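You operate a simulated robot arm through the tools that you are given. There is no shell and no other tool.

Carry out the task below with a simulated robot arm. There is one attempt and no reset: what you move stays moved.

TASK
Brush the dust off the table's pale patch, then wax that patch.
Fine: the boot brush and the green duster go back; leave the other patch. Set down upright: black boot brush. A coat counts when it lies all over at full strength: go over it till it gets no stronger. What is to be rubbed or washed off counts as gone when no trace of it is left.

The check looks at the end state, three seconds after you hand in, the way a careful person would. Anything else that was tipped, shoved, dropped, spilled or broken makes it a failure.

THE ROBOT
A 7-joint arm with a two-finger parallel gripper, fixed in place. Base frame: the origin is at the foot of the arm, x ahead of it, y to its left, z up; the work surface is at about z = 0.78. Units: m, rad, N and s.
With the tool pointing down near the work surface it reaches from about 0.48 to 0.92 m from the base axis. Its first joint turns from -2.007 to 2.007 rad. Payload 3.91 kg.
The TCP is the grasp point between the finger pads, 0.03 m short of the fingertips. In the tool frame z runs along the fingers and y along their closing line. Largest opening 0.11 m; finger width 0.02, thickness 0.01; the body of the gripper, 0.048 by 0.112 m, starts 0.055 m behind the TCP.
Orientation is told as [roll, pitch, yaw] about the base's x, y, z axes, in that order, counted from this pose: with the fingers straight down and closing along the base's y, the tool's x points along the base's -x, its y along +y and its z along -z.

THE INTERFACE
- The arm moves only by the tool jog_arm. Its argument "rows" is one flat list of numbers, 7 for each row, row after row: the opening, from 0 (shut) to 1 (fully open), then the shift along the base's x, y, z in m, then the turn, a rotation vector about the base's x, y, z in rad. In form: [grip, x, y, z, wx, wy, wz, grip, x, y, z, wx, wy, wz, ...]. A call has 1 to 20 rows; each row is the pose to reach, as a shift and turn from the pose commanded when the call began. Rows are played at 5 a second. More than 0.05 m and 0.15 rad between two rows, or a gripper value outside its range, and nothing of the call is played. A pose out of reach is approached as far as the arm can. The call stops where the force on the tool passes 40 N (or 10 N more than at its start, if that is more) or the arm is blocked; 0.2 s more then pass. Each finger travels about 0.153 m/s and halts on what it meets, pressing with about 39 N; the grip force reading is that of the motor and also rises with nothing between the fingers. The clock runs only during rows and for 0.2 s after the last one: add rows that repeat a pose to give the fingers time. It gives the time, the measured TCP pose, the force on the tool (base axes), the opening and the grip force at its end, in the units of the frame above (readings bear some noise), with the torque about the TCP (base axes, N m) and any sound that the robot's microphone picked up.
- Cameras (640 x 400 px; columns grow to the right, rows downward): "scene" is fixed at [0.0503, 0.4983, 1.5211]; the picture's right is [-0.53, -0.85, 0.00], its down [-0.60, 0.37, -0.70] and it looks along [0.60, -0.37, -0.71] (base axes); focal length 342 px, centre (320, 200). "wrist" rides on the gripper at [0.072, 0.017, -0.103] in the tool frame; the picture's right is [-0.23, 0.97, 0.00], its down [-0.76, -0.18, -0.62] and it looks along [-0.61, -0.14, 0.78] (tool axes); focal length 222 px, centre (320, 200). There is no depth. A picture from a camera that has moved, and an enlarged one, comes with that camera's place and axes in the base frame and with its lens.
- capture(camera): a new picture of that camera. It takes no simulated time.
- raise_lower(by): slides the trunk up (or, below 0, down) by that many m; the arm rides with it, the base frame stays. It gives what a move gives, with no picture.
- close_up(camera, box): a new picture of the part [left, top, right, bottom] of that camera's present view, enlarged. It takes no simulated time.
- close_job(): hands the job in; it is judged then, once.

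Nothing tells you positions but the pictures and the camera data. Unless the task says otherwise, let go and move clear before handing in.

The tools are called as a command line: name --argument value ..., lists and objects as JSON in quotes. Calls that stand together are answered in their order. jog_arm: Moves the arm, as the interface text tells. Its arguments: {"type":"object","properties":{"rows":{"type":"array","items":{"type":"number"}}},"required":["rows"]} The other tools are called the same way: raise_lower (by) slides the trunk up or down; capture (camera) takes a picture; close_up (camera, box) takes an enlarged picture of a part of a camera's view; close_job () hands the job in.

At the start:

```text
time: 0.0
tcp_pos: [0.663, 0.0609, 1.042]
ee_rot: [-0.002, 0.002, 0.001]
wrist_force: [0.2, -0.3, 0.5]
ft_torque: [0.02, 0.0, -0.01]
gripper_width: 0.11
gripper_force: 0.0
trunk travel left (down, up): [-0.7, 0.29]
```

scene: 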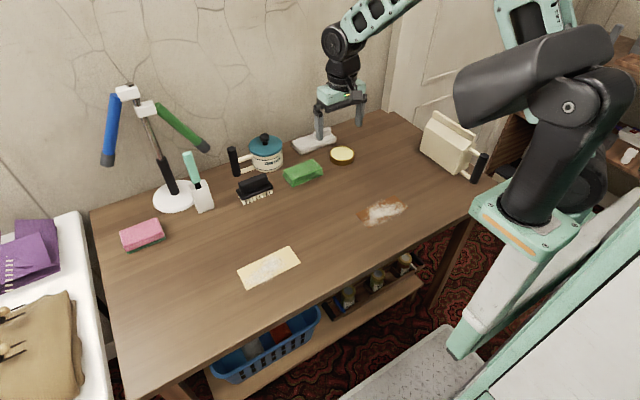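
wrist: 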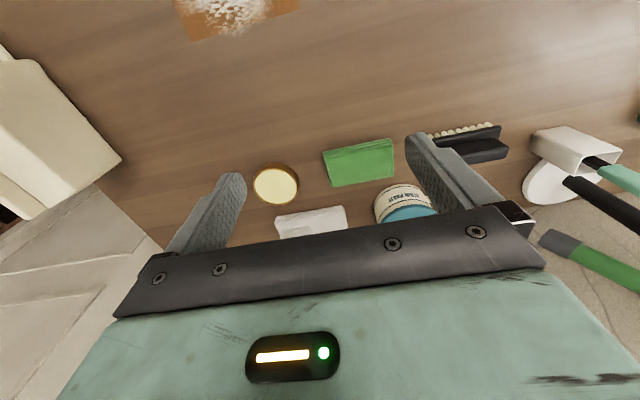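

I see a table with a pale yellow patch (dusty), an orange-brown patch (dusty), a boot brush, green duster, a round tin (wax?), a white cloth/block, a pink sponge and others. I'll look closer before moving.

close_up --camera "scene" --box '[220, 120, 380, 220]'

close_up --camera "scene" --box '[220, 190, 420, 300]'

close_up --camera "scene" --box '[90, 80, 250, 260]'

close_up --camera "scene" --box '[380, 80, 540, 200]'

close_up --camera "wrist" --box '[220, 100, 640, 260]'

```text
4.00 times, centred on (300, 170) of scene
camera zoom: at [0.0503, 0.4983, 1.5211], right [-0.53, -0.85, 0.0], down [-0.6, 0.37, -0.7], along [0.6, -0.37, -0.71], focal length 1370 px, centre (400, 320)
```

zoom: 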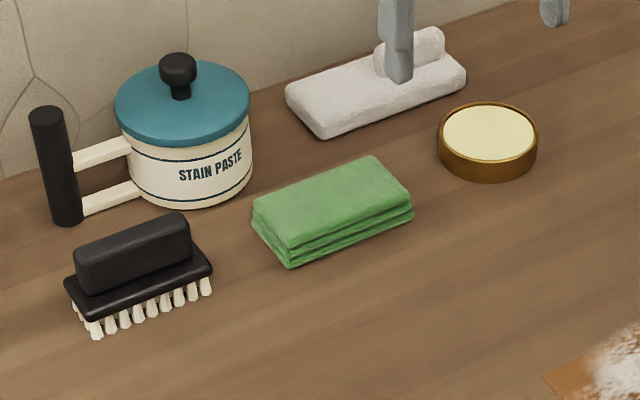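

```text
3.20 times, centred on (320, 245) of scene
camera zoom: at [0.0503, 0.4983, 1.5211], right [-0.53, -0.85, 0.0], down [-0.6, 0.37, -0.7], along [0.6, -0.37, -0.71], focal length 1096 px, centre (320, 56)
```

zoom: 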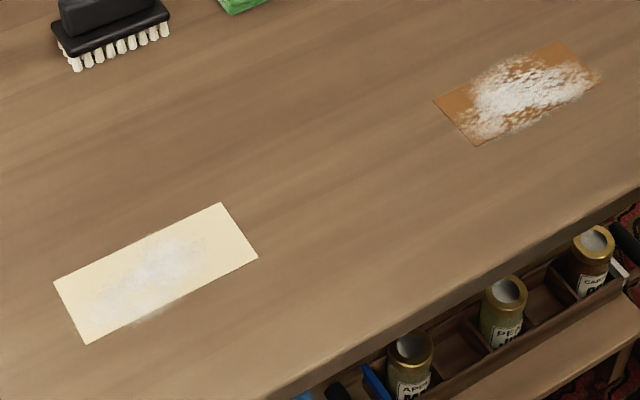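

```text
2.22 times, centred on (170, 170) of scene
camera zoom: at [0.0503, 0.4983, 1.5211], right [-0.53, -0.85, 0.0], down [-0.6, 0.37, -0.7], along [0.6, -0.37, -0.71], focal length 761 px, centre (653, 267)
```

zoom: 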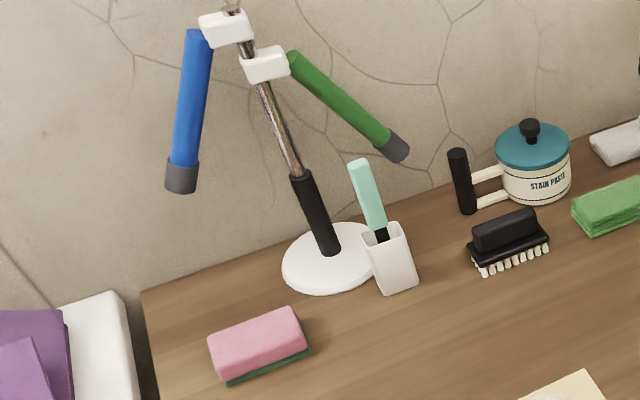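

```text
3.33 times, centred on (460, 140) of scene
camera zoom: at [0.0503, 0.4983, 1.5211], right [-0.53, -0.85, 0.0], down [-0.6, 0.37, -0.7], along [0.6, -0.37, -0.71], focal length 1141 px, centre (-147, 400)
```

zoom: 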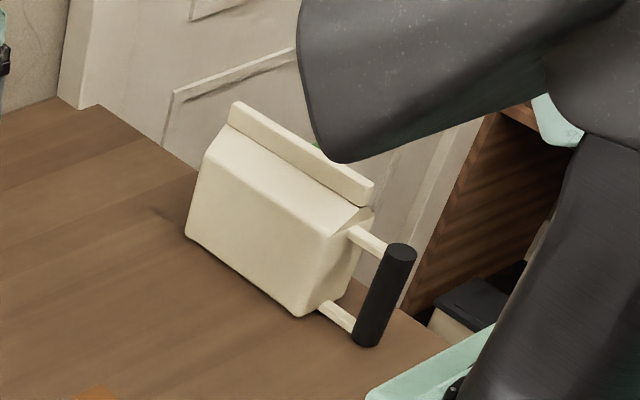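

```text
1.52 times, centred on (430, 180) of wrist
camera zoom: at [0.5922, 0.0765, 1.1443], right [0.23, 0.97, 0.0], down [0.76, -0.18, 0.62], along [0.61, -0.14, -0.78], focal length 338 px, centre (152, 230)
```

zoom: 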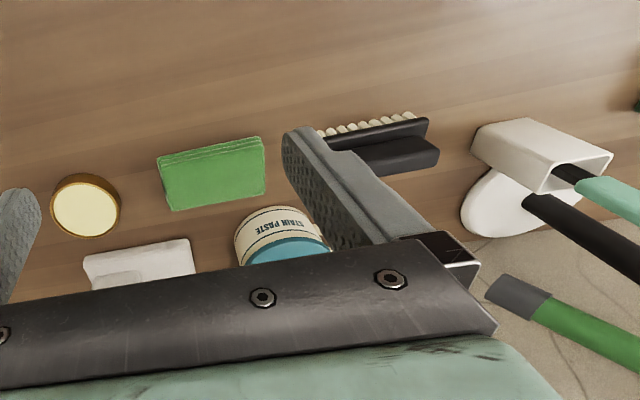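

The brush is near (0.80, 0.27), the duster near (0.80, 0.10), and the open tin of pale wax is to the right of it. The pale patch spans roughly x 0.51–0.575, y 0.274–0.423. I'll zoom in further to refine these.

close_up --camera "scene" --box '[225, 165, 285, 210]'

close_up --camera "scene" --box '[315, 135, 375, 175]'

close_up --camera "scene" --box '[230, 240, 310, 294]'

close_up --camera "scene" --box '[275, 150, 335, 190]'

close_up --camera "wrist" --box '[230, 110, 410, 240]'

```text
8.89 times, centred on (255, 188) of scene
camera zoom: at [0.0503, 0.4983, 1.5211], right [-0.53, -0.85, 0.0], down [-0.6, 0.37, -0.7], along [0.6, -0.37, -0.71], focal length 3043 px, centre (898, 311)
```

zoom: 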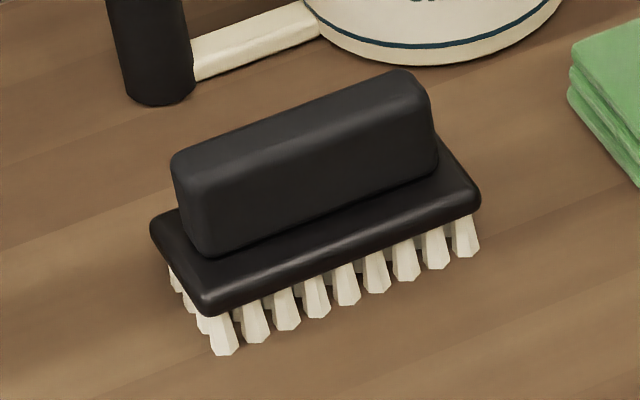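

```text
10.00 times, centred on (345, 155) of scene
camera zoom: at [0.0503, 0.4983, 1.5211], right [-0.53, -0.85, 0.0], down [-0.6, 0.37, -0.7], along [0.6, -0.37, -0.71], focal length 3424 px, centre (70, 650)
```

zoom: 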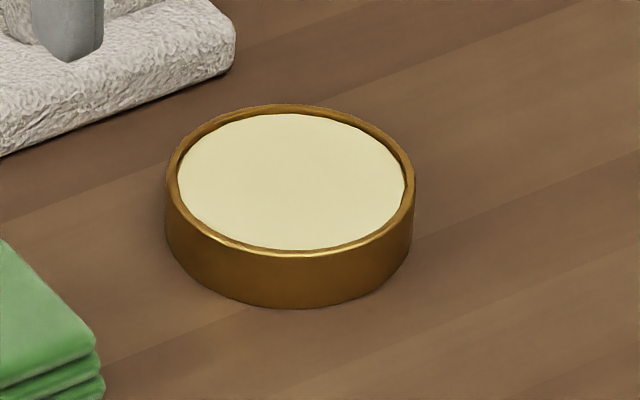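

```text
7.41 times, centred on (270, 267) of scene
camera zoom: at [0.0503, 0.4983, 1.5211], right [-0.53, -0.85, 0.0], down [-0.6, 0.37, -0.7], along [0.6, -0.37, -0.71], focal length 2536 px, centre (690, -296)
```

zoom: 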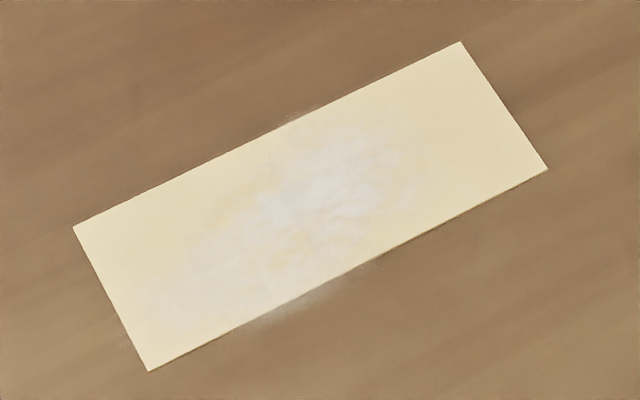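

```text
10.00 times, centred on (305, 170) of scene
camera zoom: at [0.0503, 0.4983, 1.5211], right [-0.53, -0.85, 0.0], down [-0.6, 0.37, -0.7], along [0.6, -0.37, -0.71], focal length 3424 px, centre (470, 500)
```

zoom: 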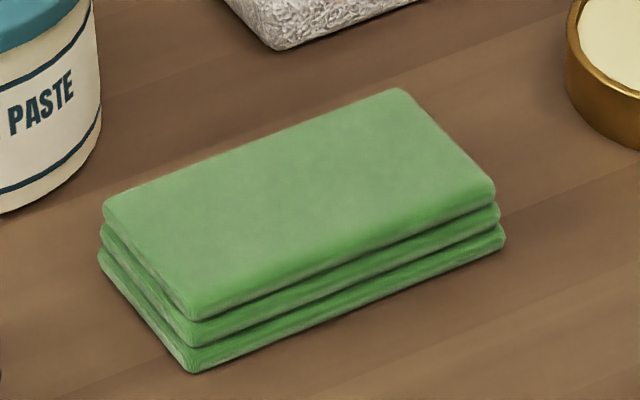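

```text
3.08 times, centred on (320, 175) of wrist
camera zoom: at [0.5922, 0.0765, 1.1443], right [0.23, 0.97, 0.0], down [0.76, -0.18, 0.62], along [0.61, -0.14, -0.78], focal length 684 px, centre (320, 277)
```

zoom: 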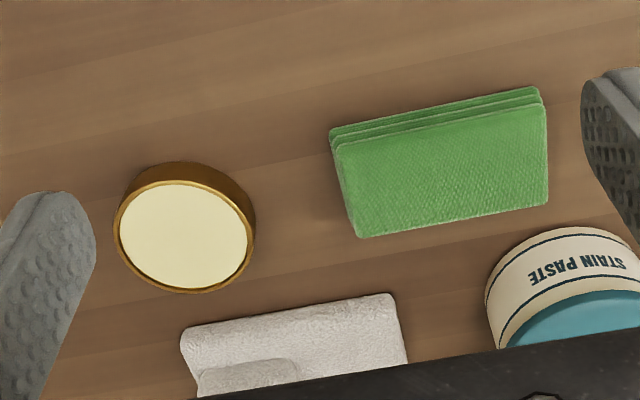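

The measurements agree across both cameras. First I'll turn the gripper 90° while moving above the black brush, staying high and clear of the lamp, whose tip I put at about (0.91, 0.36, 0.93).

jog_arm --rows '[1, 0.012, 0.015, 0, 0, 0, 0.143, 1, 0.024, 0.03, 0, 0, 0, 0.286, 1, 0.036, 0.045, 0, 0, 0, 0.429, 1, 0.048, 0.06, 0, 0, 0, 0.571, 1, 0.06, 0.075, 0, 0, 0, 0.714, 1, 0.072, 0.09, 0, 0, 0, 0.857, 1, 0.084, 0.11, 0, 0, 0, 1.0, 1, 0.096, 0.13, 0, 0, 0, 1.143, 1, 0.108, 0.15, 0, 0, 0, 1.286, 1, 0.12, 0.17, 0, 0, 0, 1.429, 1, 0.137, 0.19, 0, 0, 0, 1.5708, 1, 0.137, 0.2091, 0, 0, 0, 1.5708, 1, 0.137, 0.2091, 0, 0, 0, 1.5708]'

```text
time: 2.8
tcp_pos: [0.8007, 0.2694, 1.0425]
ee_rot: [0.001, 0.0, 1.573]
wrist_force: [-0.3, -0.2, -0.8]
ft_torque: [0.02, 0.02, 0.01]
gripper_width: 0.11
gripper_force: 0.0
trunk travel left (down, up): [-0.7, 0.29]
```

capture --camera "wrist"

capture --camera "scene"

```text
taken
camera wrist: at [0.785, 0.197, 1.1441], right [-0.97, 0.23, 0.0], down [0.18, 0.76, 0.62], along [0.14, 0.61, -0.78], focal length 222 px, centre (320, 200)
```

wrist: 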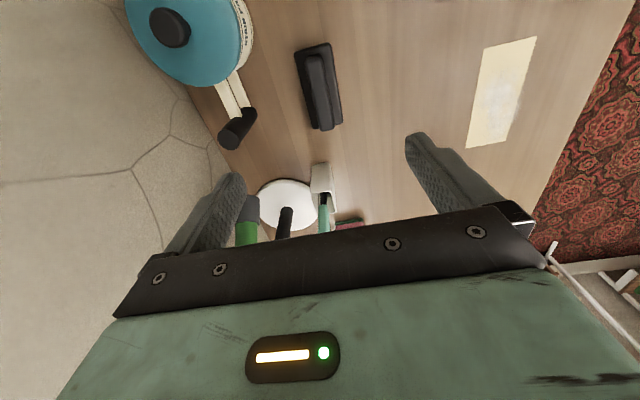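

```text
taken
```

scene: 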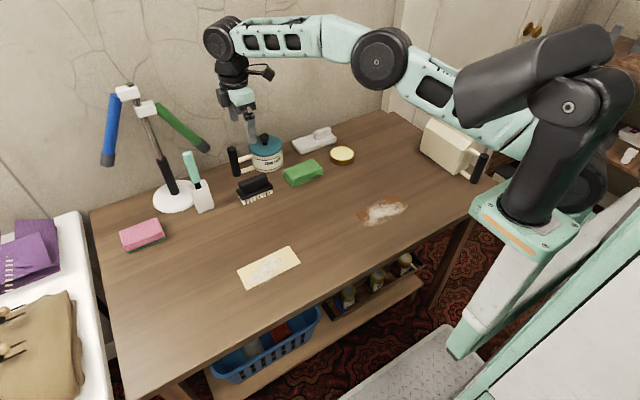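

The gripper is now above the brush, turned 90°. I'll zoom the wrist camera to find the handle's position and tilt.

close_up --camera "wrist" --box '[260, 20, 380, 150]'

close_up --camera "wrist" --box '[150, 20, 350, 250]'

```text
3.08 times, centred on (320, 85) of wrist
camera zoom: at [0.785, 0.197, 1.1441], right [-0.97, 0.23, 0.0], down [0.18, 0.76, 0.62], along [0.14, 0.61, -0.78], focal length 684 px, centre (320, 554)
```

zoom: 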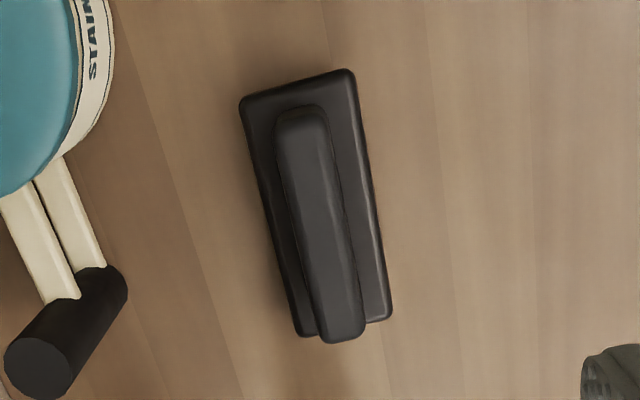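

```text
1.74 times, centred on (250, 135) of wrist
camera zoom: at [0.785, 0.197, 1.1441], right [-0.97, 0.23, 0.0], down [0.18, 0.76, 0.62], along [0.14, 0.61, -0.78], focal length 386 px, centre (442, 313)
```

zoom: 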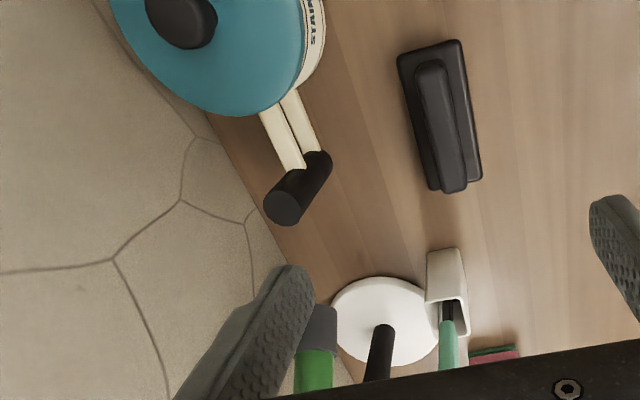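

The brush's plate spans x 0.777–0.823, y 0.220–0.320, and the handle is centred at (0.799, 0.270) with its top near z 0.847. I'll go down with the fingers either side of the handle and stop above the plate.

jog_arm --rows '[0.6, -0.001, 0.0006, -0.04, 0, 0, 0, 0.6, -0.001, 0.0006, -0.08, 0, 0, 0, 0.6, -0.001, 0.0006, -0.12, 0, 0, 0, 0.6, -0.001, 0.0006, -0.16, 0, 0, 0, 0.6, -0.001, 0.0006, -0.18, 0, 0, 0, 0.6, -0.001, 0.0006, -0.194, 0, 0, 0, 0.6, -0.001, 0.0006, -0.194, 0, 0, 0]'

capture --camera "wrist"

close_up --camera "scene" --box '[210, 130, 310, 220]'

```text
time: 4.4
tcp_pos: [0.799, 0.2702, 0.8486]
ee_rot: [0.0, 0.0, 1.572]
wrist_force: [-0.2, 0.6, -0.2]
ft_torque: [0.01, 0.03, -0.02]
gripper_width: 0.0661
gripper_force: 0.1
trunk travel left (down, up): [-0.7, 0.29]
```

```text
taken
camera wrist: at [0.7835, 0.1971, 0.9508], right [-0.97, 0.23, 0.0], down [0.18, 0.76, 0.62], along [0.14, 0.61, -0.78], focal length 222 px, centre (320, 200)
```

wrist: 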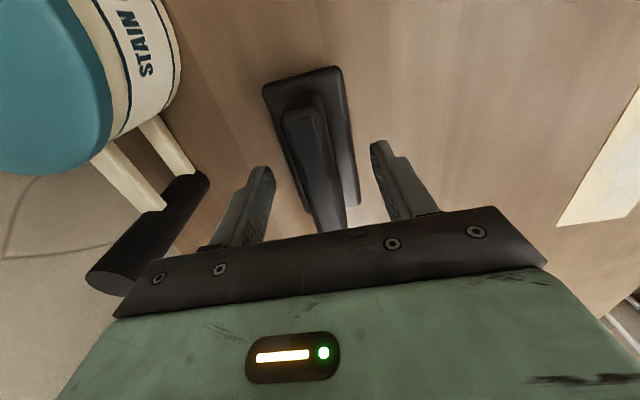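

```text
4.44 times, centred on (260, 175) of scene
camera zoom: at [0.0503, 0.4983, 1.5211], right [-0.53, -0.85, 0.0], down [-0.6, 0.37, -0.7], along [0.6, -0.37, -0.71], focal length 1522 px, centre (587, 311)
```

zoom: 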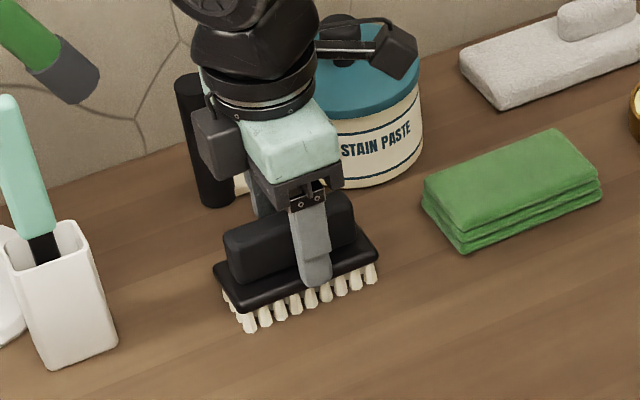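

The fingers straddle the handle, centred and above the plate. Closing now.

jog_arm --rows '[0.2, 0, 0, 0, 0, 0, 0, 0.0, 0, 0, 0, 0, 0, 0, 0.0, 0, 0, 0, 0, 0, 0, 0.0, 0, 0, 0, 0, 0, 0, 0.0, 0, 0, 0, 0, 0, 0]'

```text
time: 5.6
tcp_pos: [0.8006, 0.2688, 0.849]
ee_rot: [-0.001, 0.001, 1.571]
wrist_force: [0.2, -0.7, -0.3]
ft_torque: [0.03, -0.04, 0.03]
gripper_width: 0.0215
gripper_force: 39.1
trunk travel left (down, up): [-0.7, 0.29]
```

The brush is gripped at 21.5 mm. I'll lift it and check that it's held level.

jog_arm --rows '[0, 0, 0, 0.02, 0, 0, 0, 0, 0, 0, 0.05, 0, 0, 0, 0, 0, 0, 0.08, 0, 0, 0, 0, -0.03, 0.005, 0.08, 0, 0, 0, 0, -0.07, 0.01, 0.08, 0, 0, 0, 0, -0.11, 0.02, 0.08, 0, 0, 0, 0, -0.15, 0.03, 0.08, 0, 0, 0, 0, -0.19, 0.04, 0.08, 0, 0, 0, 0, -0.23, 0.045, 0.08, 0, 0, 0, 0, -0.257, 0.05, 0.08, 0, 0, 0, 0, -0.257, 0.05, 0.06, 0, 0, 0, 0, -0.257, 0.05, 0.04, 0, 0, 0, 0, -0.257, 0.05, 0.04, 0, 0, 0]'

capture --camera "wrist"

capture --camera "scene"

```text
time: 8.4
tcp_pos: [0.5421, 0.3196, 0.8875]
ee_rot: [0.0, -0.002, 1.572]
wrist_force: [0.3, 0.1, -1.7]
ft_torque: [0.0, 0.01, 0.01]
gripper_width: 0.0216
gripper_force: 39.4
trunk travel left (down, up): [-0.7, 0.29]
```

```text
taken
camera wrist: at [0.5256, 0.246, 0.9896], right [-0.97, 0.23, 0.0], down [0.18, 0.76, 0.62], along [0.14, 0.61, -0.78], focal length 222 px, centre (320, 200)
```

wrist: 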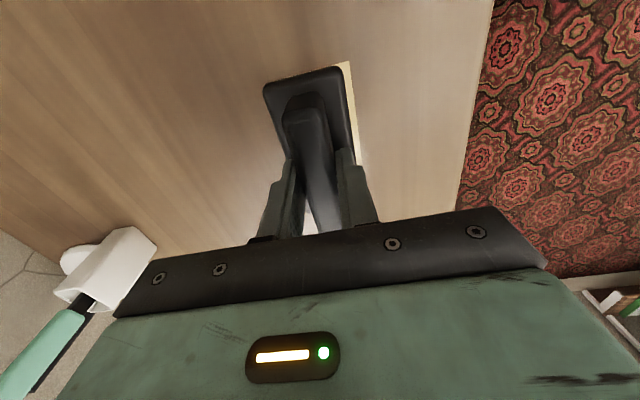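

```text
taken
```

scene: 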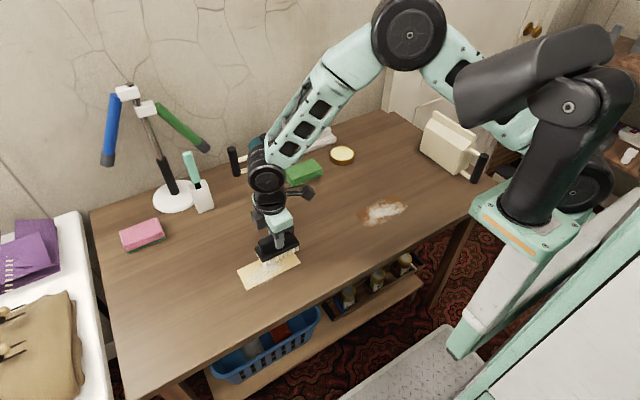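

The brush is held level above the patch. I'll lower it behind the patch and take a light stroke towards the front.

jog_arm --rows '[0, 0.03, 0, 0, 0, 0, 0, 0, 0.055, 0, -0.01, 0, 0, 0, 0, 0.055, 0, -0.03, 0, 0, 0, 0, 0.055, 0, -0.038, 0, 0, 0, 0, 0.055, 0, -0.041, 0, 0, 0, 0, 0.055, 0, -0.041, 0, 0, 0]'

```text
time: 9.8
tcp_pos: [0.598, 0.3189, 0.8479]
ee_rot: [-0.002, -0.002, 1.57]
wrist_force: [-4.7, -6.3, 22.2]
ft_torque: [-0.61, 0.3, -0.01]
gripper_width: 0.0213
gripper_force: 39.0
trunk travel left (down, up): [-0.7, 0.29]
```

The brush is pressing at about 22 N. I'll ease off slightly and do the first stroke.

jog_arm --rows '[0, 0, 0, 0.0007, 0, 0, 0, 0, -0.015, 0, 0.0007, 0, 0, 0, 0, -0.03, 0, 0.0007, 0, 0, 0, 0, -0.045, 0, 0.0007, 0, 0, 0, 0, -0.06, 0, 0.0007, 0, 0, 0, 0, -0.075, 0, 0.0007, 0, 0, 0, 0, -0.09, 0, 0.0007, 0, 0, 0, 0, -0.105, 0, 0.0007, 0, 0, 0, 0, -0.115, 0, 0.0007, 0, 0, 0]'

close_up --camera "scene" --box '[220, 220, 330, 300]'

```text
time: 11.8
tcp_pos: [0.4838, 0.3175, 0.8491]
ee_rot: [-0.001, -0.002, 1.571]
wrist_force: [12.8, -1.2, 35.9]
ft_torque: [-0.3, -0.2, 0.1]
gripper_width: 0.0216
gripper_force: 39.1
trunk travel left (down, up): [-0.7, 0.29]
```

```text
5.00 times, centred on (275, 260) of scene
camera zoom: at [0.0503, 0.4983, 1.5211], right [-0.53, -0.85, 0.0], down [-0.6, 0.37, -0.7], along [0.6, -0.37, -0.71], focal length 1712 px, centre (545, -100)
```

zoom: 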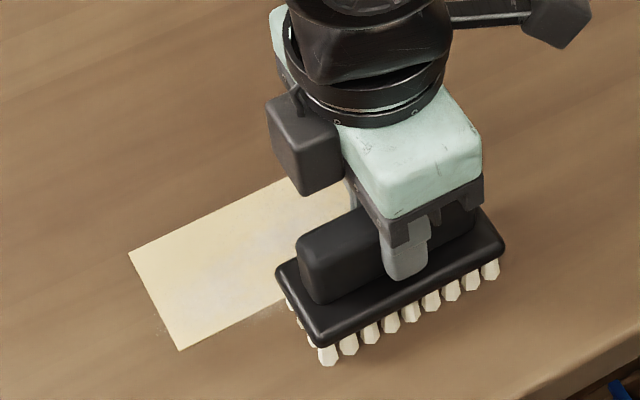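

Force rose to 36 N during the stroke. I'll lift a little, sweep back more lightly, then move aside to see what it did.

jog_arm --rows '[0, 0, 0, 0.001, 0, 0, 0, 0, 0, 0, 0.001, 0, 0, 0, 0, 0.015, 0, 0.001, 0, 0, 0, 0, 0.03, 0, 0.001, 0, 0, 0, 0, 0.045, 0, 0.001, 0, 0, 0]'

```text
time: 13.0
tcp_pos: [0.5273, 0.3183, 0.8484]
ee_rot: [0.001, 0.002, 1.57]
wrist_force: [-4.3, 0.4, 10.5]
ft_torque: [0.59, 0.16, 0.22]
gripper_width: 0.0212
gripper_force: 38.8
trunk travel left (down, up): [-0.7, 0.29]
```

The force is now a good 10 N. I'll continue back-and-forth strokes over the y 0.27–0.37 half of the patch.

jog_arm --rows '[0, 0.015, 0, 0, 0, 0, 0, 0, 0.03, 0, 0, 0, 0, 0, 0, 0.045, 0, 0, 0, 0, 0, 0, 0.06, 0, 0, 0, 0, 0, 0, 0.07, 0, 0, 0, 0, 0, 0, 0.055, 0, 0, 0, 0, 0, 0, 0.04, 0, 0, 0, 0, 0, 0, 0.025, 0, 0, 0, 0, 0, 0, 0.01, 0, 0, 0, 0, 0, 0, -0.005, 0, 0, 0, 0, 0, 0, -0.02, 0, 0, 0, 0, 0, 0, -0.035, 0, 0, 0, 0, 0, 0, -0.045, 0, 0, 0, 0, 0]'

```text
time: 15.8
tcp_pos: [0.4836, 0.3203, 0.8496]
ee_rot: [-0.001, 0.0, 1.571]
wrist_force: [0.6, 0.3, -2.1]
ft_torque: [0.02, 0.03, 0.03]
gripper_width: 0.0215
gripper_force: 39.1
trunk travel left (down, up): [-0.7, 0.29]
```

There's no contact at the front at this height. I'll lift and move back to look at the patch.

jog_arm --rows '[0, 0, 0, 0.02, 0, 0, 0, 0, 0.02, -0.03, 0.05, 0, 0, 0, 0, 0.05, -0.07, 0.06, 0, 0, 0, 0, 0.08, -0.11, 0.06, 0, 0, 0, 0, 0.11, -0.14, 0.06, 0, 0, 0, 0, 0.11, -0.14, 0.06, 0, 0, 0]'

close_up --camera "scene" --box '[220, 230, 320, 300]'

capture --camera "wrist"

```text
refused: row 3 steps farther than a row can; nothing moved
```

```text
5.71 times, centred on (270, 265) of scene
camera zoom: at [0.0503, 0.4983, 1.5211], right [-0.53, -0.85, 0.0], down [-0.6, 0.37, -0.7], along [0.6, -0.37, -0.71], focal length 1956 px, centre (606, -171)
```

zoom: 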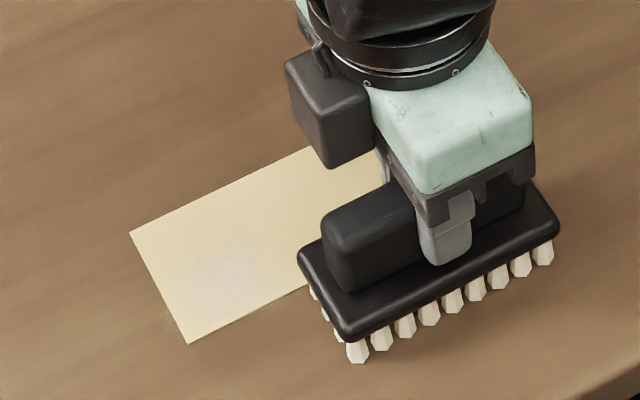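

```text
taken
camera wrist: at [0.4667, 0.2469, 0.9515], right [-0.97, 0.23, 0.0], down [0.18, 0.76, 0.62], along [0.14, 0.61, -0.78], focal length 222 px, centre (320, 200)
```

wrist: 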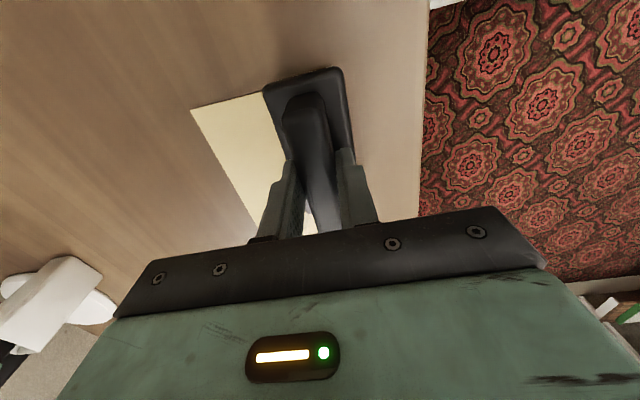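

The swept half looks clean, so the brush works. Now I'll do the left half, with the brush centred at y≈0.39.

jog_arm --rows '[0, 0, 0.02, 0.008, 0, 0, 0, 0, 0, 0.05, 0.008, 0, 0, 0, 0, 0, 0.07, 0.008, 0, 0, 0, 0, 0, 0.07, 0.002, 0, 0, 0, 0, 0, 0.07, -0.0005, 0, 0, 0, 0, 0.015, 0.07, -0.0005, 0, 0, 0, 0, 0.03, 0.07, -0.0005, 0, 0, 0, 0, 0.045, 0.07, -0.0005, 0, 0, 0, 0, 0.06, 0.07, -0.0005, 0, 0, 0, 0, 0.075, 0.07, -0.0005, 0, 0, 0, 0, 0.09, 0.07, -0.0005, 0, 0, 0, 0, 0.105, 0.07, -0.0005, 0, 0, 0, 0, 0.115, 0.07, -0.0005, 0, 0, 0]'

```text
time: 18.6
tcp_pos: [0.5969, 0.3882, 0.8492]
ee_rot: [-0.001, -0.001, 1.571]
wrist_force: [-1.5, 0.4, 5.6]
ft_torque: [0.02, 0.02, -0.04]
gripper_width: 0.0214
gripper_force: 38.9
trunk travel left (down, up): [-0.7, 0.29]
```

jog_arm --rows '[0, -0.015, 0, -0.0002, 0, 0, 0, 0, -0.03, 0, -0.0002, 0, 0, 0, 0, -0.045, 0, -0.0002, 0, 0, 0, 0, -0.06, 0, -0.0002, 0, 0, 0, 0, -0.075, 0, -0.0002, 0, 0, 0, 0, -0.09, 0, -0.0002, 0, 0, 0, 0, -0.105, 0, -0.0002, 0, 0, 0, 0, -0.115, 0, -0.0002, 0, 0, 0, 0, -0.1, 0, -0.0002, 0, 0, 0, 0, -0.085, 0, -0.0002, 0, 0, 0, 0, -0.07, 0, -0.0002, 0, 0, 0, 0, -0.055, 0, -0.0002, 0, 0, 0, 0, -0.04, 0, -0.0002, 0, 0, 0, 0, -0.025, 0, -0.0002, 0, 0, 0, 0, -0.01, 0, -0.0002, 0, 0, 0, 0, 0, 0, -0.0002, 0, 0, 0]'

close_up --camera "scene" --box '[220, 230, 320, 300]'

```text
time: 22.0
tcp_pos: [0.598, 0.3888, 0.8489]
ee_rot: [0.0, 0.0, 1.571]
wrist_force: [-4.7, -0.6, 14.5]
ft_torque: [-0.12, 0.1, -0.05]
gripper_width: 0.0217
gripper_force: 39.6
trunk travel left (down, up): [-0.7, 0.29]
```

```text
5.71 times, centred on (270, 265) of scene
camera zoom: at [0.0503, 0.4983, 1.5211], right [-0.53, -0.85, 0.0], down [-0.6, 0.37, -0.7], along [0.6, -0.37, -0.71], focal length 1956 px, centre (606, -171)
```

zoom: 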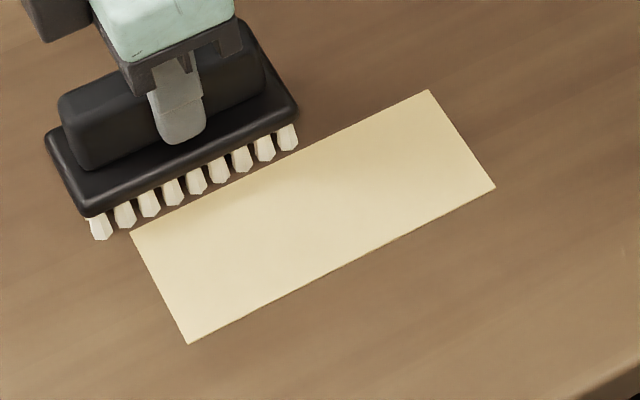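

The patch looks clean now. For thoroughness I'll make another full set of overlapping strokes, then inspect closely.

jog_arm --rows '[0, -0.015, -0.004, 0, 0, 0, 0, 0, -0.03, -0.008, 0, 0, 0, 0, 0, -0.045, -0.012, 0, 0, 0, 0, 0, -0.06, -0.016, 0, 0, 0, 0, 0, -0.075, -0.02, 0, 0, 0, 0, 0, -0.09, -0.024, 0, 0, 0, 0, 0, -0.105, -0.028, 0, 0, 0, 0, 0, -0.105, -0.04, 0, 0, 0, 0, 0, -0.09, -0.04, 0, 0, 0, 0, 0, -0.075, -0.04, 0, 0, 0, 0, 0, -0.06, -0.04, 0, 0, 0, 0, 0, -0.045, -0.04, 0, 0, 0, 0, 0, -0.03, -0.04, 0, 0, 0, 0, 0, -0.015, -0.045, 0, 0, 0, 0, 0, 0, -0.06, 0, 0, 0, 0, 0, 0, -0.075, 0, 0, 0, 0, 0, 0, -0.09, 0, 0, 0, 0]'

```text
time: 25.6
tcp_pos: [0.5974, 0.3007, 0.8486]
ee_rot: [-0.002, -0.001, 1.571]
wrist_force: [1.6, 6.4, 16.8]
ft_torque: [0.66, -0.09, 0.0]
gripper_width: 0.0214
gripper_force: 38.8
trunk travel left (down, up): [-0.7, 0.29]
```

jog_arm --rows '[0, -0.015, 0, 0.0003, 0, 0, 0, 0, -0.03, 0, 0.0003, 0, 0, 0, 0, -0.045, 0, 0.0003, 0, 0, 0, 0, -0.06, 0, 0.0003, 0, 0, 0, 0, -0.075, 0, 0.0003, 0, 0, 0, 0, -0.09, 0, 0.0003, 0, 0, 0, 0, -0.105, 0, 0.0003, 0, 0, 0, 0, -0.09, -0.005, 0.0003, 0, 0, 0, 0, -0.075, -0.01, 0.0003, 0, 0, 0, 0, -0.06, -0.01, 0.0003, 0, 0, 0, 0, -0.045, -0.01, 0.0003, 0, 0, 0, 0, -0.03, -0.01, 0.0003, 0, 0, 0, 0, -0.015, -0.01, 0.0003, 0, 0, 0, 0, 0, -0.01, 0.0003, 0, 0, 0, 0, 0.015, -0.01, 0.01, 0, 0, 0, 0, 0.04, -0.01, 0.03, 0, 0, 0, 0, 0.07, -0.015, 0.05, 0, 0, 0, 0, 0.1, -0.02, 0.06, 0, 0, 0, 0, 0.1, -0.02, 0.06, 0, 0, 0]'

close_up --camera "scene" --box '[230, 240, 310, 294]'

capture --camera "scene"

capture --camera "wrist"

```text
time: 29.6
tcp_pos: [0.698, 0.2797, 0.9066]
ee_rot: [-0.001, 0.0, 1.573]
wrist_force: [0.1, -0.2, -1.3]
ft_torque: [-0.03, -0.02, -0.03]
gripper_width: 0.0214
gripper_force: 39.3
trunk travel left (down, up): [-0.7, 0.29]
```

```text
7.41 times, centred on (270, 267) of scene
camera zoom: at [0.0503, 0.4983, 1.5211], right [-0.53, -0.85, 0.0], down [-0.6, 0.37, -0.7], along [0.6, -0.37, -0.71], focal length 2536 px, centre (690, -296)
```

zoom: 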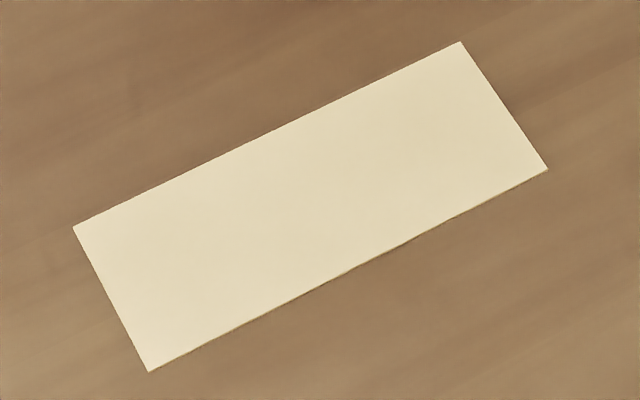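

```text
taken
```

scene: 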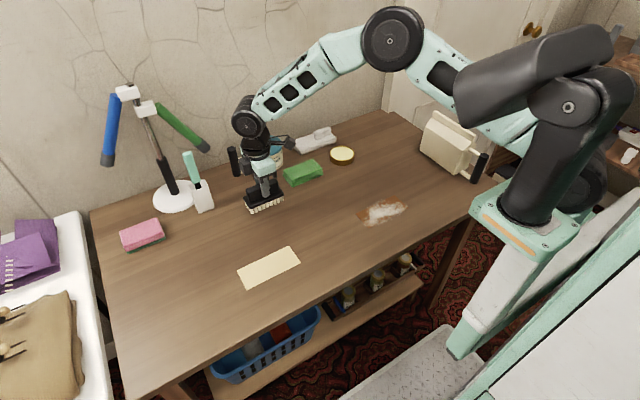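

```text
taken
camera wrist: at [0.6828, 0.2057, 1.0099], right [-0.97, 0.23, 0.0], down [0.18, 0.76, 0.62], along [0.14, 0.61, -0.78], focal length 222 px, centre (320, 200)
```

wrist: 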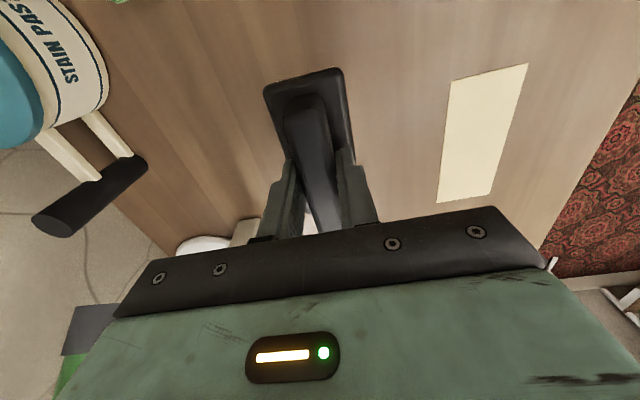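

The dust is completely gone and the surroundings are clean. Next I'll return the brush to its original place at (0.80, 0.27), upright.

jog_arm --rows '[0, 0.03, -0.003, 0, 0, 0, 0, 0, 0.06, -0.006, 0, 0, 0, 0, 0, 0.09, -0.01, 0, 0, 0, 0, 0, 0.102, -0.01, 0, 0, 0, 0, 0, 0.102, -0.01, -0.02, 0, 0, 0, 0, 0.102, -0.01, -0.04, 0, 0, 0, 0, 0.102, -0.01, -0.052, 0, 0, 0, 0, 0.102, -0.01, -0.057, 0, 0, 0, 0, 0.102, -0.01, -0.0585, 0, 0, 0, 0, 0.102, -0.01, -0.0593, 0, 0, 0]'

close_up --camera "scene" --box '[210, 130, 310, 220]'

```text
time: 31.8
tcp_pos: [0.7998, 0.2703, 0.8493]
ee_rot: [0.0, -0.001, 1.57]
wrist_force: [0.2, -0.7, -1.4]
ft_torque: [-0.02, -0.01, 0.01]
gripper_width: 0.0216
gripper_force: 38.9
trunk travel left (down, up): [-0.7, 0.29]
```

```text
4.44 times, centred on (260, 175) of scene
camera zoom: at [0.0503, 0.4983, 1.5211], right [-0.53, -0.85, 0.0], down [-0.6, 0.37, -0.7], along [0.6, -0.37, -0.71], focal length 1522 px, centre (587, 311)
```

zoom: 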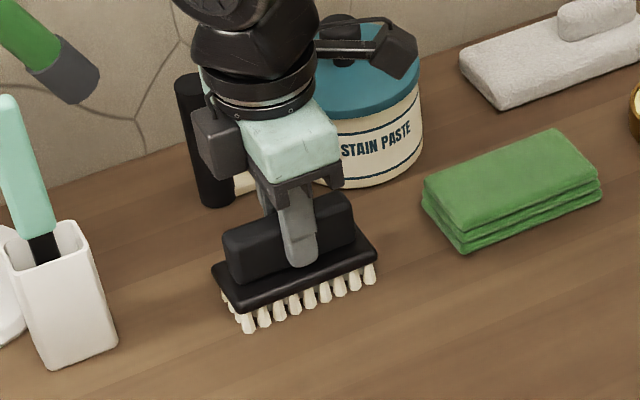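

It's back over its spot and not quite touching yet. I'll lower it by tenths of a millimetre until it touches.

jog_arm --rows '[0, 0, 0, -0.0004, 0, 0, 0, 0, 0, 0, -0.0007, 0, 0, 0, 0, 0, 0, -0.001, 0, 0, 0]'

```text
time: 32.6
tcp_pos: [0.8002, 0.2702, 0.8485]
ee_rot: [-0.001, 0.0, 1.573]
wrist_force: [-0.2, 0.3, 1.6]
ft_torque: [-0.07, 0.04, -0.03]
gripper_width: 0.0215
gripper_force: 38.9
trunk travel left (down, up): [-0.7, 0.29]
```

The brush rests lightly on the table. I'll open the fingers gently and lift straight up.

jog_arm --rows '[0.3, 0, 0, 0, 0, 0, 0, 0.5, 0, 0, 0, 0, 0, 0, 0.6, 0, 0, 0, 0, 0, 0, 0.6, 0, 0, 0.03, 0, 0, 0, 0.6, 0, 0, 0.07, 0, 0, 0, 0.6, 0, 0, 0.11, 0, 0, 0, 0.6, 0, 0, 0.15, 0, 0, 0, 0.6, 0, 0, 0.15, 0, 0, 0]'

close_up --camera "scene" --box '[225, 165, 285, 210]'

capture --camera "wrist"

```text
time: 34.4
tcp_pos: [0.7987, 0.2709, 0.9988]
ee_rot: [-0.001, -0.001, 1.572]
wrist_force: [-0.1, 0.4, -0.1]
ft_torque: [-0.01, -0.03, -0.01]
gripper_width: 0.0659
gripper_force: 0.1
trunk travel left (down, up): [-0.7, 0.29]
```

```text
8.89 times, centred on (255, 188) of scene
camera zoom: at [0.0503, 0.4983, 1.5211], right [-0.53, -0.85, 0.0], down [-0.6, 0.37, -0.7], along [0.6, -0.37, -0.71], focal length 3043 px, centre (898, 311)
```

zoom: 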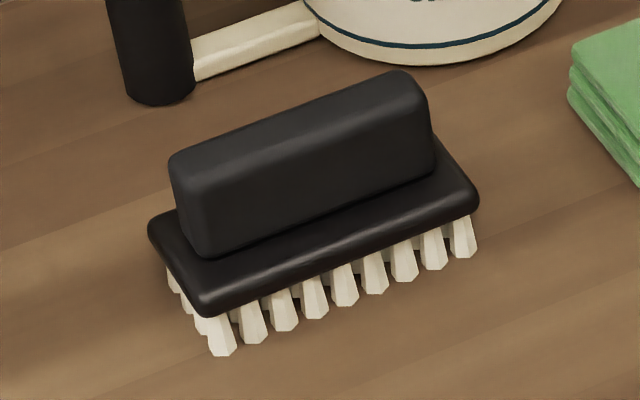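

```text
taken
camera wrist: at [0.7827, 0.1977, 1.1006], right [-0.97, 0.23, 0.0], down [0.18, 0.76, 0.62], along [0.14, 0.61, -0.78], focal length 222 px, centre (320, 200)
```

wrist: 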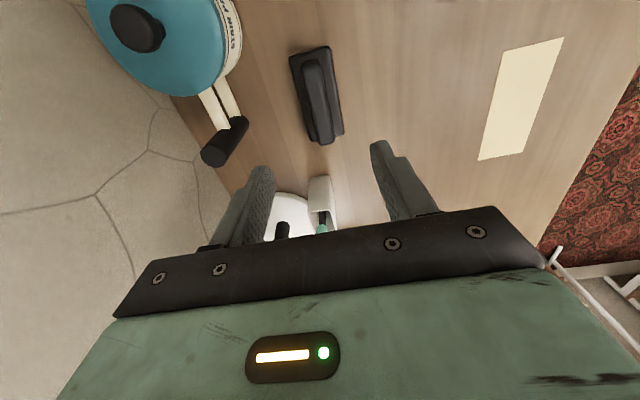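

The brush is back upright in its place. Next I'll move over the green duster, which is centred near (0.802, 0.098), with the fingers open wide.

jog_arm --rows '[0.8, 0, -0.03, 0.01, 0, 0, 0, 1, 0, -0.07, 0.01, 0, 0, 0, 1, 0, -0.11, 0.01, 0, 0, 0, 1, 0.002, -0.15, 0.01, 0, 0, 0, 1, 0.002, -0.171, 0.01, 0, 0, 0, 1, 0.002, -0.171, 0.01, 0, 0, 0]'

capture --camera "wrist"

close_up --camera "wrist" --box '[230, 20, 390, 150]'

capture --camera "scene"

```text
time: 35.8
tcp_pos: [0.8005, 0.0979, 1.0082]
ee_rot: [-0.002, 0.0, 1.57]
wrist_force: [0.5, 0.8, 0.0]
ft_torque: [0.01, -0.02, 0.01]
gripper_width: 0.11
gripper_force: 0.0
trunk travel left (down, up): [-0.7, 0.29]
```

```text
taken
camera wrist: at [0.7848, 0.0255, 1.1108], right [-0.97, 0.23, 0.0], down [0.18, 0.76, 0.62], along [0.14, 0.61, -0.78], focal length 222 px, centre (320, 200)
```

wrist: 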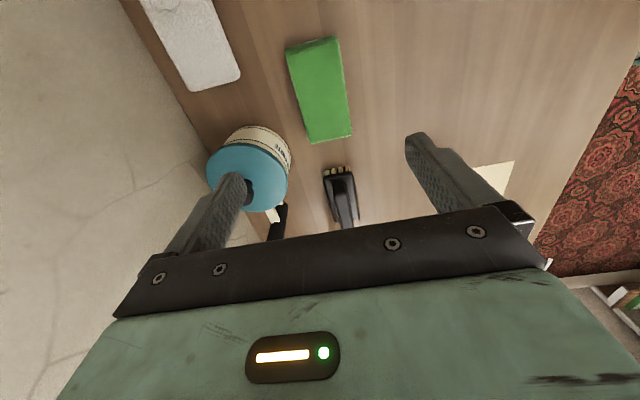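

```text
3.08 times, centred on (310, 85) of wrist
camera zoom: at [0.7848, 0.0255, 1.1108], right [-0.97, 0.23, 0.0], down [0.18, 0.76, 0.62], along [0.14, 0.61, -0.78], focal length 684 px, centre (351, 554)
```

zoom: 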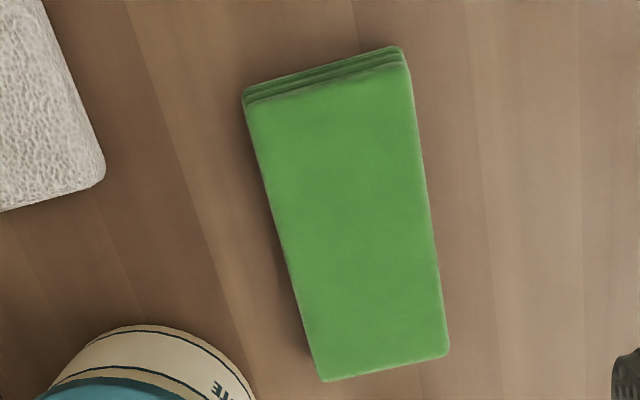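

```text
taken
```

scene: 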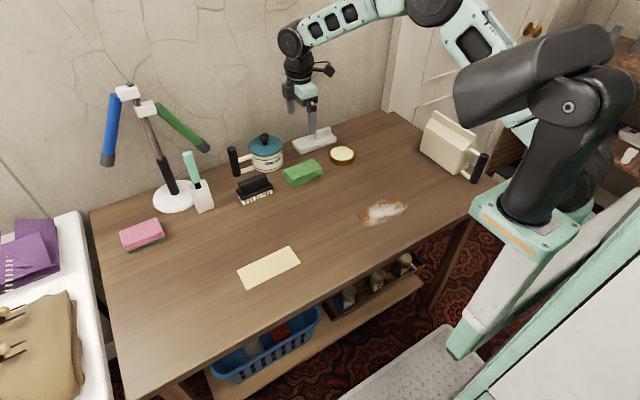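

The duster is centred near (0.800, 0.100). I'll descend so the fingertips stop about 9 mm above the table, leaving the cloth's underside protruding, and then check.

jog_arm --rows '[1, -0.001, 0.001, -0.04, 0, 0, 0, 1, -0.001, 0.001, -0.08, 0, 0, 0, 1, -0.001, 0.001, -0.12, 0, 0, 0, 1, -0.001, 0.001, -0.15, 0, 0, 0, 1, -0.001, 0.001, -0.175, 0, 0, 0, 1, -0.001, 0.001, -0.189, 0, 0, 0, 1, -0.001, 0.001, -0.189, 0, 0, 0]'

capture --camera "wrist"

close_up --camera "scene" --box '[265, 120, 365, 195]'

```text
time: 37.4
tcp_pos: [0.7992, 0.1008, 0.8192]
ee_rot: [0.0, 0.001, 1.571]
wrist_force: [-0.5, 0.2, 0.3]
ft_torque: [0.01, 0.0, -0.01]
gripper_width: 0.1102
gripper_force: 0.1
trunk travel left (down, up): [-0.7, 0.29]
```

```text
taken
camera wrist: at [0.7845, 0.0269, 0.9206], right [-0.97, 0.23, 0.0], down [0.18, 0.76, 0.62], along [0.14, 0.61, -0.78], focal length 222 px, centre (320, 200)
```

wrist: 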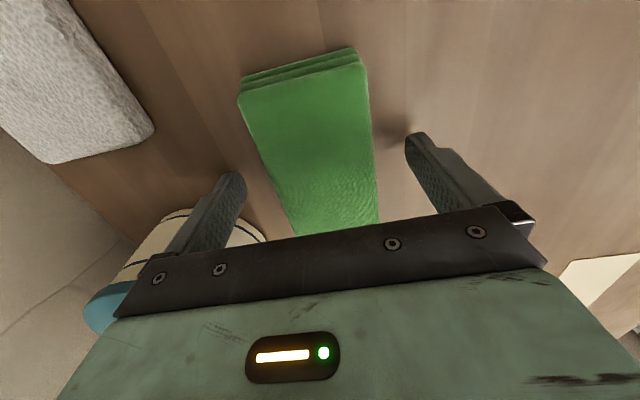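

```text
5.33 times, centred on (315, 158) of scene
camera zoom: at [0.0503, 0.4983, 1.5211], right [-0.53, -0.85, 0.0], down [-0.6, 0.37, -0.7], along [0.6, -0.37, -0.71], focal length 1826 px, centre (347, 427)
```

zoom: 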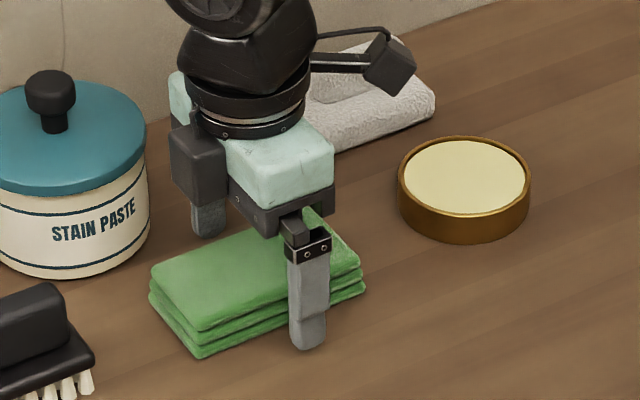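

The fingers straddle the duster well. Closing now.

jog_arm --rows '[0.8, 0, 0, 0, 0, 0, 0, 0.65, 0, 0, 0, 0, 0, 0, 0.55, 0, 0, 0, 0, 0, 0, 0.3, 0, 0, 0, 0, 0, 0, 0.2, 0, 0, 0, 0, 0, 0, 0.2, 0, 0, 0, 0, 0, 0]'

close_up --camera "scene" --box '[265, 120, 365, 195]'

```text
time: 38.8
tcp_pos: [0.801, 0.0994, 0.8185]
ee_rot: [-0.001, 0.0, 1.569]
wrist_force: [0.2, 0.4, 0.6]
ft_torque: [0.01, -0.02, 0.0]
gripper_width: 0.0649
gripper_force: 39.0
trunk travel left (down, up): [-0.7, 0.29]
```

```text
5.33 times, centred on (315, 158) of scene
camera zoom: at [0.0503, 0.4983, 1.5211], right [-0.53, -0.85, 0.0], down [-0.6, 0.37, -0.7], along [0.6, -0.37, -0.71], focal length 1826 px, centre (347, 427)
```

zoom: 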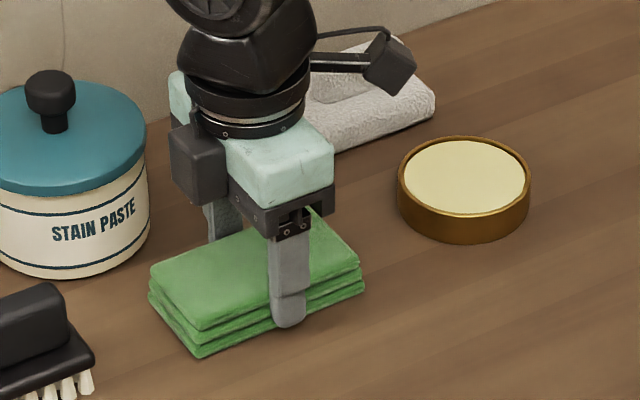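

The duster is held. I'll lift it and carry it over to the wax tin, which is centred near (0.807, −0.058) with its rim at about z 0.802, stopping just above.

jog_arm --rows '[0, 0, 0, 0.02, 0, 0, 0, 0, 0, 0, 0.05, 0, 0, 0, 0, 0, -0.01, 0.07, 0, 0, 0, 0, 0, -0.05, 0.07, 0, 0, 0, 0, 0.002, -0.09, 0.07, 0, 0, 0, 0, 0.004, -0.13, 0.07, 0, 0, 0, 0, 0.0063, -0.1572, 0.07, 0, 0, 0, 0, 0.0063, -0.1572, 0.05, 0, 0, 0, 0, 0.0063, -0.1572, 0.032, 0, 0, 0, 0, 0.0063, -0.1572, 0.032, 0, 0, 0]'

capture --camera "wrist"

close_up --camera "scene" --box '[285, 110, 385, 180]'

```text
time: 41.0
tcp_pos: [0.807, -0.0581, 0.8522]
ee_rot: [0.001, 0.0, 1.572]
wrist_force: [-0.4, 0.7, -0.5]
ft_torque: [-0.05, 0.02, 0.04]
gripper_width: 0.0651
gripper_force: 39.2
trunk travel left (down, up): [-0.7, 0.29]
```

```text
taken
camera wrist: at [0.7903, -0.131, 0.9538], right [-0.97, 0.23, 0.0], down [0.18, 0.76, 0.62], along [0.14, 0.61, -0.78], focal length 222 px, centre (320, 200)
```

wrist: 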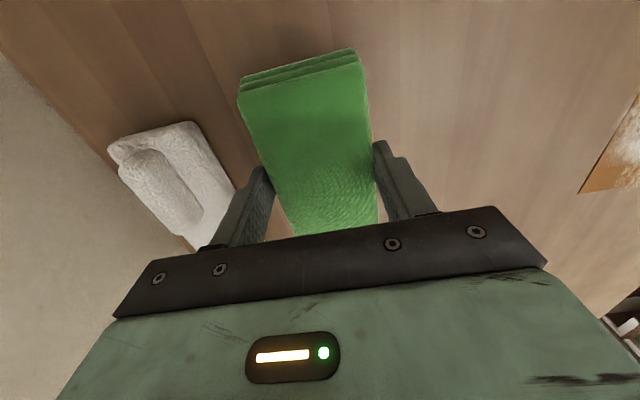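

```text
5.71 times, centred on (335, 145) of scene
camera zoom: at [0.0503, 0.4983, 1.5211], right [-0.53, -0.85, 0.0], down [-0.6, 0.37, -0.7], along [0.6, -0.37, -0.71], focal length 1956 px, centre (234, 514)
```

zoom: 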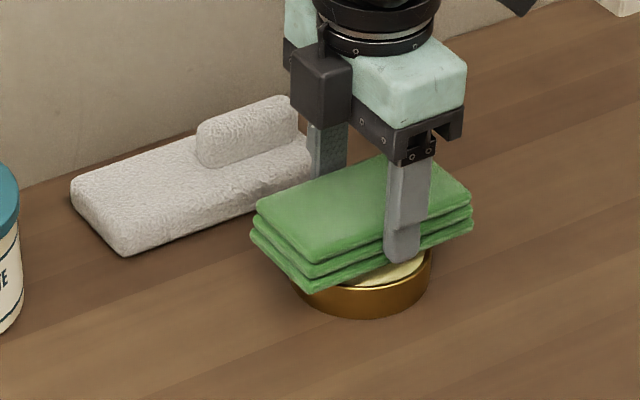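

The duster is centred over the tin. I'll lower it gently onto the wax.

jog_arm --rows '[0, 0, 0, -0.005, 0, 0, 0, 0, 0, 0, -0.008, 0, 0, 0, 0, 0, 0, -0.0095, 0, 0, 0, 0, 0, 0, -0.0105, 0, 0, 0]'

close_up --camera "scene" --box '[285, 110, 385, 180]'

```text
time: 42.0
tcp_pos: [0.8067, -0.0581, 0.8398]
ee_rot: [0.0, 0.0, 1.572]
wrist_force: [-1.5, 0.0, 2.7]
ft_torque: [0.04, 0.05, 0.01]
gripper_width: 0.0646
gripper_force: 39.4
trunk travel left (down, up): [-0.7, 0.29]
```

```text
5.71 times, centred on (335, 145) of scene
camera zoom: at [0.0503, 0.4983, 1.5211], right [-0.53, -0.85, 0.0], down [-0.6, 0.37, -0.7], along [0.6, -0.37, -0.71], focal length 1956 px, centre (234, 514)
```

zoom: 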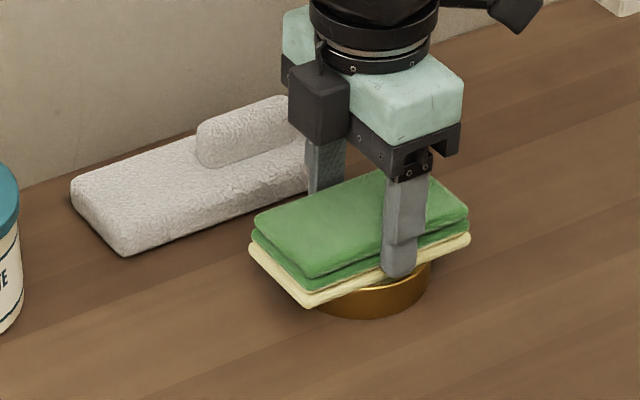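

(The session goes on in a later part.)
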